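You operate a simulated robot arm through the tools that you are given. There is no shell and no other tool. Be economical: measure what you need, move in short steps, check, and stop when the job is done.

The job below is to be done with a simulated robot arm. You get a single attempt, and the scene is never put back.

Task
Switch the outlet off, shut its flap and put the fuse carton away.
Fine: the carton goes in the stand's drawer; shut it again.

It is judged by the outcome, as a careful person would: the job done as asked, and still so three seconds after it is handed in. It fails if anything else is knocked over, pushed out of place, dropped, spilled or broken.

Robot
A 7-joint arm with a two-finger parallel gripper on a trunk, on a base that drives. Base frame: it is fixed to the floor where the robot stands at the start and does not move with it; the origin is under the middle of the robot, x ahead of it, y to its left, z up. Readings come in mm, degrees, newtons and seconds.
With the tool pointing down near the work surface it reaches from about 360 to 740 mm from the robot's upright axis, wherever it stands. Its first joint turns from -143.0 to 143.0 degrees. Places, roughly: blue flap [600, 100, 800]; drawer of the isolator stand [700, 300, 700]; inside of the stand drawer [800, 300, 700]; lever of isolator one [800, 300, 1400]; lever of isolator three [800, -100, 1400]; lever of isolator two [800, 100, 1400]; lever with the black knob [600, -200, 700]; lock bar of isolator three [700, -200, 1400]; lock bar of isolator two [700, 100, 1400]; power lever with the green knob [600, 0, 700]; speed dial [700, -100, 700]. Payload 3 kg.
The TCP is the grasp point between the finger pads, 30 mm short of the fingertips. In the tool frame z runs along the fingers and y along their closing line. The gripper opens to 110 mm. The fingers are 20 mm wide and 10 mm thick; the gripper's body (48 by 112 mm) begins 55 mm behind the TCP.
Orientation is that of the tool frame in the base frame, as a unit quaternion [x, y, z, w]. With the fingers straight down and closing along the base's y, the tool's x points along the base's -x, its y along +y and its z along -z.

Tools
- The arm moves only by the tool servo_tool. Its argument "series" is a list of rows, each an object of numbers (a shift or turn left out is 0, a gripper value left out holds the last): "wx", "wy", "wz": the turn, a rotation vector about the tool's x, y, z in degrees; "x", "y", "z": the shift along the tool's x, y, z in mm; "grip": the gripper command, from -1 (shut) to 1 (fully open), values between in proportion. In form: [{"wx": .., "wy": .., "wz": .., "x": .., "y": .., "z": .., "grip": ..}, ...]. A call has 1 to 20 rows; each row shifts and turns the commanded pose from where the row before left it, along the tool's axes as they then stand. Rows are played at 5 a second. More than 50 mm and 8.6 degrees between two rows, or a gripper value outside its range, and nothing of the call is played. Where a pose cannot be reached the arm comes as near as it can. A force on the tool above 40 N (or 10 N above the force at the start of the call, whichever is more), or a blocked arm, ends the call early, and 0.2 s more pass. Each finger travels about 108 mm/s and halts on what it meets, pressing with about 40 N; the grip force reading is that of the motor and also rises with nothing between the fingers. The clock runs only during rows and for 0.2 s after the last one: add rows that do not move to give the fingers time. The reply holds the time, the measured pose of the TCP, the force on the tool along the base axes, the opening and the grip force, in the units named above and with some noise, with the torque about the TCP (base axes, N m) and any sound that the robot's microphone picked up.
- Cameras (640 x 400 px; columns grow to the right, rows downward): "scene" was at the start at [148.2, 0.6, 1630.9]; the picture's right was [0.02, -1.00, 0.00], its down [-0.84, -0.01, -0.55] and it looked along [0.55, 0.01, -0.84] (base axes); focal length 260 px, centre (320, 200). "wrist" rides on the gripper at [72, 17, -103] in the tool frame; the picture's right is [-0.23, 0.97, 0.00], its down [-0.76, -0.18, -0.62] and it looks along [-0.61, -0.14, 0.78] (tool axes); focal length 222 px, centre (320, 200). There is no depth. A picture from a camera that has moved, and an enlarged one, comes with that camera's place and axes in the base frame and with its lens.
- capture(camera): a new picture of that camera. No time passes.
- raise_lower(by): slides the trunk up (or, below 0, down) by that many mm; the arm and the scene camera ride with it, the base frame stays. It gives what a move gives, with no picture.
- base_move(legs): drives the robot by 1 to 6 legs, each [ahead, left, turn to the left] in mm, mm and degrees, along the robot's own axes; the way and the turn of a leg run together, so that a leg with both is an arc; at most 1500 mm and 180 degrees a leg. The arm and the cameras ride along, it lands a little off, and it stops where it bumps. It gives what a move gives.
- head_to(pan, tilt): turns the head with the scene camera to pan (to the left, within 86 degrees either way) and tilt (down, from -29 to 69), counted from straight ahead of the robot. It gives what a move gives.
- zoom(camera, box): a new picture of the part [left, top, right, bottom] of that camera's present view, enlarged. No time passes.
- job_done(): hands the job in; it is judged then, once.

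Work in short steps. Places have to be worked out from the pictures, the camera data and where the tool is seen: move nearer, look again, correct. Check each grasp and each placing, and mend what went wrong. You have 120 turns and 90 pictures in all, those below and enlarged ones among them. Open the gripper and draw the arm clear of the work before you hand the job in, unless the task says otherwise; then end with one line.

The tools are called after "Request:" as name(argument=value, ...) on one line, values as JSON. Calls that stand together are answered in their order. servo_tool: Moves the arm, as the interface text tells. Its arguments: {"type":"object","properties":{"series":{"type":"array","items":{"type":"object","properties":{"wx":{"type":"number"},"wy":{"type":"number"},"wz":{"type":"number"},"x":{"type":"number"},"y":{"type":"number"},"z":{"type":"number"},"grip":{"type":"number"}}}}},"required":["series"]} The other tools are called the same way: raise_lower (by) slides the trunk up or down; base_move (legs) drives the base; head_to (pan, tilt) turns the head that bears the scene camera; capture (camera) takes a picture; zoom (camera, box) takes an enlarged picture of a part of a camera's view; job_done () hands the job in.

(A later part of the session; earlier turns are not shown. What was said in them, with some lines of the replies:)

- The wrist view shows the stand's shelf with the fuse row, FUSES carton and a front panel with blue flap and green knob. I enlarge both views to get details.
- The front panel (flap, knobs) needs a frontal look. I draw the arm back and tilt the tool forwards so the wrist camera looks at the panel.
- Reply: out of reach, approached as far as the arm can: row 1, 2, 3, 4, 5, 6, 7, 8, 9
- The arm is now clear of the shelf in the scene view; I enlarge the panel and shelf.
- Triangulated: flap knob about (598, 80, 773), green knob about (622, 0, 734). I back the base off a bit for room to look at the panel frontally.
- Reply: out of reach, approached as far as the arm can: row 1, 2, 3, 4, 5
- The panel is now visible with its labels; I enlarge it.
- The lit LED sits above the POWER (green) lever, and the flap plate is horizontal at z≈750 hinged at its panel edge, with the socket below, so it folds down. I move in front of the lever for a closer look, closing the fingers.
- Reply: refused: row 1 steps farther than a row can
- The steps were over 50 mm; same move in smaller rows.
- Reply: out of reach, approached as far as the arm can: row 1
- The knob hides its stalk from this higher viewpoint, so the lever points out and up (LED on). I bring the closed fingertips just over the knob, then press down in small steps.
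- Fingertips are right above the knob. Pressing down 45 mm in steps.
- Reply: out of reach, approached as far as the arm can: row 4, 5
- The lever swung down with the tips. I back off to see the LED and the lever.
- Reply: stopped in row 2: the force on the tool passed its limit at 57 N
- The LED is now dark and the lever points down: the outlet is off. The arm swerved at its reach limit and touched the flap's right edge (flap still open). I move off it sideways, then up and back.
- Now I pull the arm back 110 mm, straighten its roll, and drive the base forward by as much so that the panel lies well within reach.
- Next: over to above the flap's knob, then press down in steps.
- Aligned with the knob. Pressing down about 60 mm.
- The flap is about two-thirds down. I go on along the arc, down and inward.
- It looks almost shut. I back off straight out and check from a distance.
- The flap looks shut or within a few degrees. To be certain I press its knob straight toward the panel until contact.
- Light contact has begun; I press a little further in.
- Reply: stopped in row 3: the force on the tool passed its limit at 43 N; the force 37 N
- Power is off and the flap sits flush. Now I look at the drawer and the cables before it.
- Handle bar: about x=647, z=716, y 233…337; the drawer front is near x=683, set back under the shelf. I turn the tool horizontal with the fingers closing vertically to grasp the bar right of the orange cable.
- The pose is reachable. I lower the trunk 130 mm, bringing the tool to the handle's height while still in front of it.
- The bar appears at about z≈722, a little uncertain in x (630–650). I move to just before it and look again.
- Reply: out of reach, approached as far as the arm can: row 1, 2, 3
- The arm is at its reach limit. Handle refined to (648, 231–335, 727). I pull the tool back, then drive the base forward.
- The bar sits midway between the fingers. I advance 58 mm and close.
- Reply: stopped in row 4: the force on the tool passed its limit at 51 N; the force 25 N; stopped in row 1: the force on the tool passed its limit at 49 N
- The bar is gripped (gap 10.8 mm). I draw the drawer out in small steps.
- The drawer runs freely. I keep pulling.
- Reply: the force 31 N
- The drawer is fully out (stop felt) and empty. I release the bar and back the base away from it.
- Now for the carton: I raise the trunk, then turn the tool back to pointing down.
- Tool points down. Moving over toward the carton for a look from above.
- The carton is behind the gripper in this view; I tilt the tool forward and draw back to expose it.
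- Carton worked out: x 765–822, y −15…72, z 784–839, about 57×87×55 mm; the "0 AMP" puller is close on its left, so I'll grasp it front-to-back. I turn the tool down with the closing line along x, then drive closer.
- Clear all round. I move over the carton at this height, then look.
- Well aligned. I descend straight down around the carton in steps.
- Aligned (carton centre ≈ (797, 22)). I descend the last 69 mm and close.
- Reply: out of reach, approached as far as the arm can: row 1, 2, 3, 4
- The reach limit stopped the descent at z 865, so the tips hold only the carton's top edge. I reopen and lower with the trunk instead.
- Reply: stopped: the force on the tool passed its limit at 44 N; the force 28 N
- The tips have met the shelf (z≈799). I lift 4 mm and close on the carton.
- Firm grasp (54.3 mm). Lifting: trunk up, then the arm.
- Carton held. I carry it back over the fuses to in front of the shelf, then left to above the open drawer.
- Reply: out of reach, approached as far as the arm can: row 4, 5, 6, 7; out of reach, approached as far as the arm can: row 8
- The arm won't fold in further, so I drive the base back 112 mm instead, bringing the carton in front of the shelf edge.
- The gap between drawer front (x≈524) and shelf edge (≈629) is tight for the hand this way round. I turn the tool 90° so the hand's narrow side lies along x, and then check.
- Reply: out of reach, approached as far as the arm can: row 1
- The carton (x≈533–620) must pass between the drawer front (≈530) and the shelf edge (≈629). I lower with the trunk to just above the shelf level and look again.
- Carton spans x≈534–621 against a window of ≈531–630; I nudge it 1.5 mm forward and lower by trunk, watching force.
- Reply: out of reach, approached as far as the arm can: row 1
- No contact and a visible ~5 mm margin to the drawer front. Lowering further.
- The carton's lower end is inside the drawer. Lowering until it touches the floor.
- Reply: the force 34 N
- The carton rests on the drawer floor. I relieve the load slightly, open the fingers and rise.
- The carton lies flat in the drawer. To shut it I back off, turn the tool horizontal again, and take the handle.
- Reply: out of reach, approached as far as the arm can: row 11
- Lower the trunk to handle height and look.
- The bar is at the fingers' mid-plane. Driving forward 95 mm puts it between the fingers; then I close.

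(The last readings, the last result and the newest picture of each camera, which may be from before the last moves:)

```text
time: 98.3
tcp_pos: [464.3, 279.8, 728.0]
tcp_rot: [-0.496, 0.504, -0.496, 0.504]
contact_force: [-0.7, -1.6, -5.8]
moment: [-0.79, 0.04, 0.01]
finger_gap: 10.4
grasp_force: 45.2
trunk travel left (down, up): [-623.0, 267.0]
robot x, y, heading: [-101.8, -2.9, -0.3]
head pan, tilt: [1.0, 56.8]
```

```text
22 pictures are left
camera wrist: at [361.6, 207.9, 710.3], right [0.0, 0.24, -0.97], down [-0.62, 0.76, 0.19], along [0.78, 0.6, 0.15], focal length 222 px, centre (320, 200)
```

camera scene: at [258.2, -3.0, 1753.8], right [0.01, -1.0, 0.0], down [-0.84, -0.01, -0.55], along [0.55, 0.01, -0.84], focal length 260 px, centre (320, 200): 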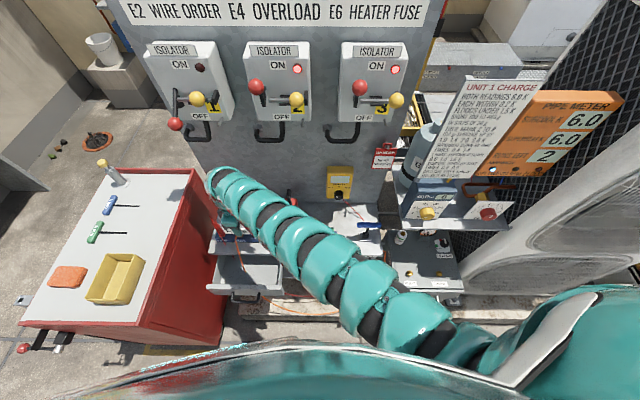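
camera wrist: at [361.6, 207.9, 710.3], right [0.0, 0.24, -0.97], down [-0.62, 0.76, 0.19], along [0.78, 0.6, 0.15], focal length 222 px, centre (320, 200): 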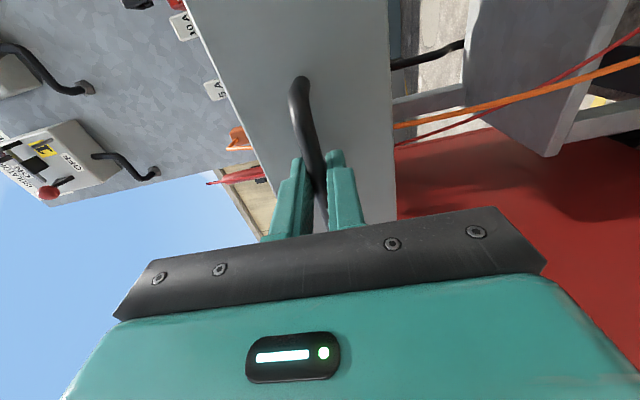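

Handle held (10.4 mm). I push the drawer in by driving forward 110 mm, then finish with the arm.

Request:
base_move(legs=[[110, 0, 0]])

Request:
servo_tool(series=[{"z": 8}, {"z": 8}, {"z": 8}, {"z": 6}, {"z": 5}, {"wx": 0}])

```text
time: 99.5
tcp_pos: [577.0, 278.6, 727.6]
tcp_rot: [-0.496, 0.503, -0.497, 0.504]
contact_force: [0.4, -3.7, -8.3]
moment: [-0.72, 0.11, -0.41]
finger_gap: 10.2
grasp_force: 45.6
trunk travel left (down, up): [-623.0, 267.0]
robot x, y, heading: [9.0, 0.3, -0.4]
head pan, tilt: [1.0, 56.8]
```

```text
time: 100.9
tcp_pos: [610.3, 280.0, 728.4]
tcp_rot: [-0.495, 0.504, -0.496, 0.504]
contact_force: [-0.5, 0.3, -12.7]
moment: [-0.7, 0.11, -0.85]
finger_gap: 10.7
grasp_force: 45.1
trunk travel left (down, up): [-623.0, 267.0]
robot x, y, heading: [8.1, -3.0, -0.3]
head pan, tilt: [1.0, 56.8]
```

About 7 mm remain. Pushing on gently until it stops.

Request:
servo_tool(series=[{"z": 3}, {"z": 3}, {"z": 2}, {"z": 2}, {"wx": 0}])

Request:
capture(camera="wrist")

```text
time: 101.7
tcp_pos: [614.1, 279.7, 728.4]
tcp_rot: [-0.5, 0.504, -0.493, 0.503]
contact_force: [-4.1, -1.0, -4.1]
moment: [-0.57, 0.08, -0.44]
finger_gap: 10.8
grasp_force: 45.3
out of reach, approached as far as the arm can: row 2
trunk travel left (down, up): [-623.0, 267.0]
robot x, y, heading: [7.6, -1.5, -0.2]
head pan, tilt: [1.0, 56.8]
stopped in row 4: the force on the tool passed its limit at 43 N (the readings are from after the stop); the commanded pose is now the measured one
```

```text
21 pictures are left
camera wrist: at [510.0, 206.8, 711.5], right [-0.01, 0.24, -0.97], down [-0.63, 0.76, 0.19], along [0.78, 0.61, 0.14], focal length 222 px, centre (320, 200)
```

wrist: 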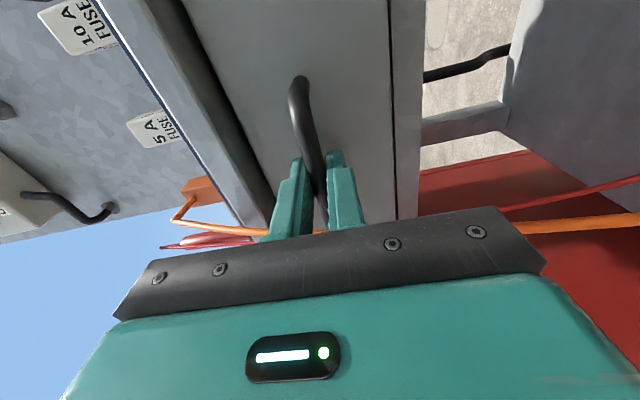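

The push met firm resistance near the closed position. I release, back off and inspect.

Request:
servo_tool(series=[{"grip": -0.3}, {"wx": 0}, {"wx": 0}])

Request:
base_move(legs=[[-130, 0, 0]])

Request:
capture(camera="wrist")

Request:
zoom(camera="scene", box=[170, 100, 394, 240])

```text
time: 102.5
tcp_pos: [613.2, 280.5, 728.2]
tcp_rot: [-0.499, 0.503, -0.493, 0.504]
contact_force: [0.3, 0.0, 0.1]
moment: [-0.02, 0.03, -0.02]
finger_gap: 38.5
grasp_force: 0.1
trunk travel left (down, up): [-623.0, 267.0]
robot x, y, heading: [12.0, -0.2, -0.2]
head pan, tilt: [1.0, 56.8]
```

```text
time: 103.8
tcp_pos: [482.4, 279.0, 729.2]
tcp_rot: [-0.498, 0.503, -0.495, 0.503]
contact_force: [0.5, 0.1, 0.4]
moment: [0.05, -0.02, 0.01]
finger_gap: 38.3
grasp_force: 0.1
trunk travel left (down, up): [-623.0, 267.0]
robot x, y, heading: [-122.4, -0.8, -0.6]
head pan, tilt: [1.0, 56.8]
```

```text
20 pictures are left
camera wrist: at [379.2, 207.0, 712.1], right [0.0, 0.24, -0.97], down [-0.63, 0.76, 0.19], along [0.78, 0.61, 0.15], focal length 222 px, centre (320, 200)
```

wrist: 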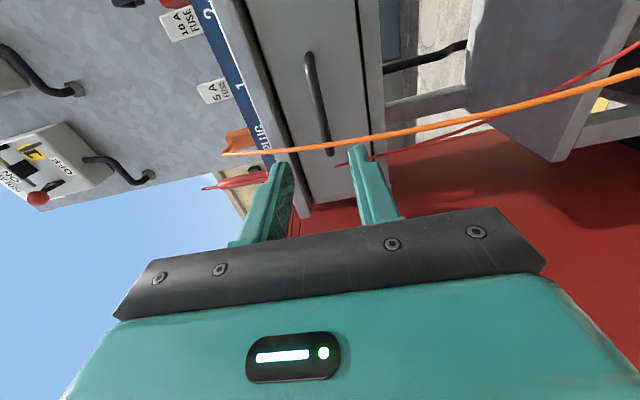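

```text
2.86 times, centred on (282, 170) of scene
camera zoom: at [25.6, -0.9, 1489.0], right [0.01, -1.0, 0.0], down [-0.84, -0.01, -0.55], along [0.55, 0.01, -0.84], focal length 744 px, centre (429, 286)
```

zoom: 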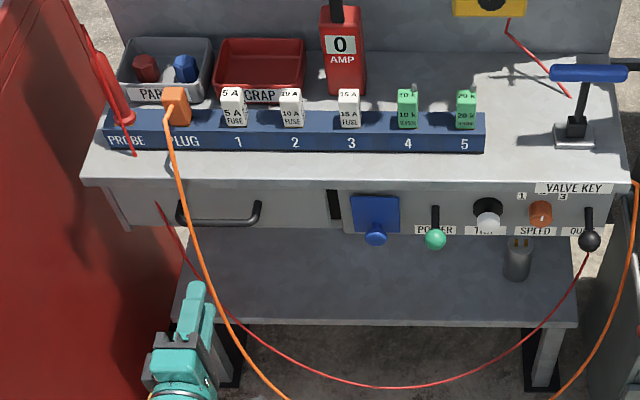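

It looks shut (handle back at x≈646). To be sure, I straddle the bar again and press the front face with the fingertips; at first contact with the shut drawer the TCP read about 627.

Request:
base_move(legs=[[134, 0, 0]])

Request:
servo_tool(series=[{"z": 3}, {"z": 3}, {"z": 3}, {"z": 3}, {"z": 3}, {"wx": 0}])

```text
time: 105.1
tcp_pos: [617.3, 279.3, 728.1]
tcp_rot: [-0.5, 0.503, -0.494, 0.503]
contact_force: [0.9, -0.5, -0.5]
moment: [0.01, 0.01, -0.02]
finger_gap: 38.6
grasp_force: 0.1
trunk travel left (down, up): [-623.0, 267.0]
robot x, y, heading: [9.4, -4.5, -0.2]
head pan, tilt: [1.0, 56.8]
```

```text
time: 106.5
tcp_pos: [627.4, 276.8, 732.2]
tcp_rot: [-0.5, 0.503, -0.494, 0.503]
contact_force: [-5.5, 0.6, 0.5]
moment: [-0.05, -0.16, -0.03]
finger_gap: 39.0
grasp_force: 0.2
out of reach, approached as far as the arm can: row 3
trunk travel left (down, up): [-623.0, 267.0]
robot x, y, heading: [10.5, -2.7, -0.3]
head pan, tilt: [1.0, 56.8]
```

Contact comes at 627 as with the originally shut drawer, so it is shut. I back away and make a final check.

Request:
base_move(legs=[[-230, 0, 0]])

Request:
servo_tool(series=[{"grip": 1}, {"wx": 0}, {"wx": 0}, {"wx": 0}])

Request:
zoom(camera="scene", box=[200, 80, 392, 200])

Request:
capture(camera="scene")

```text
time: 108.3
tcp_pos: [392.4, 276.4, 732.8]
tcp_rot: [-0.499, 0.504, -0.495, 0.503]
contact_force: [0.2, -1.0, 0.2]
moment: [-0.02, 0.03, 0.0]
finger_gap: 38.6
grasp_force: 0.0
trunk travel left (down, up): [-623.0, 267.0]
robot x, y, heading: [-225.8, -1.1, -0.2]
head pan, tilt: [1.0, 56.8]
```

```text
time: 109.3
tcp_pos: [391.5, 276.8, 731.8]
tcp_rot: [-0.499, 0.504, -0.495, 0.503]
contact_force: [0.4, -0.4, 0.6]
moment: [-0.02, 0.0, -0.04]
finger_gap: 110.1
grasp_force: 0.0
trunk travel left (down, up): [-623.0, 267.0]
robot x, y, heading: [-226.3, 1.1, -0.0]
head pan, tilt: [1.0, 56.8]
```

```text
3.33 times, centred on (296, 140) of scene
camera zoom: at [-75.2, -0.5, 1488.9], right [0.01, -1.0, 0.0], down [-0.84, -0.01, -0.55], along [0.55, 0.01, -0.84], focal length 867 px, centre (400, 400)
```

zoom: 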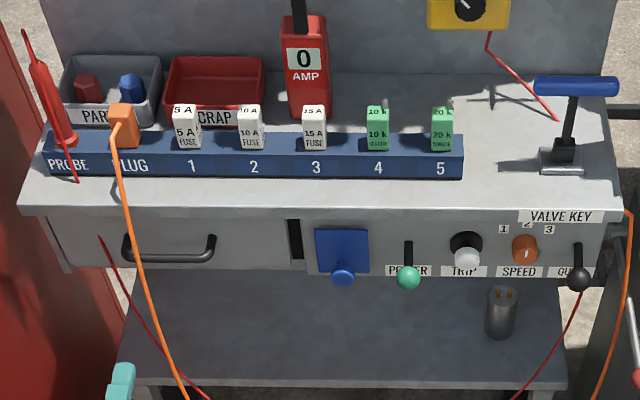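

```text
17 pictures are left
camera scene: at [-75.2, -0.5, 1488.9], right [0.01, -1.0, 0.0], down [-0.84, -0.01, -0.55], along [0.55, 0.01, -0.84], focal length 260 px, centre (320, 200)
```

scene: 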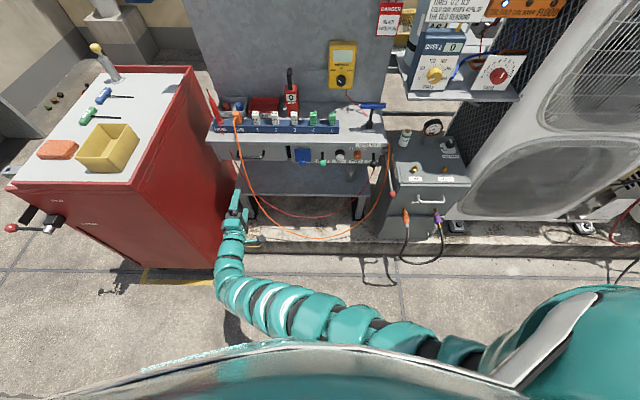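

Drawer shut, flap shut, POWER lever down with its lamp dark, and everything else in its place. Handing in.

Request:
job_done()

```text
The job is handed in.
```

The outlet is off with its lamp dark, its flap is shut, and the fuse carton is in the stand's drawer, which is shut again.
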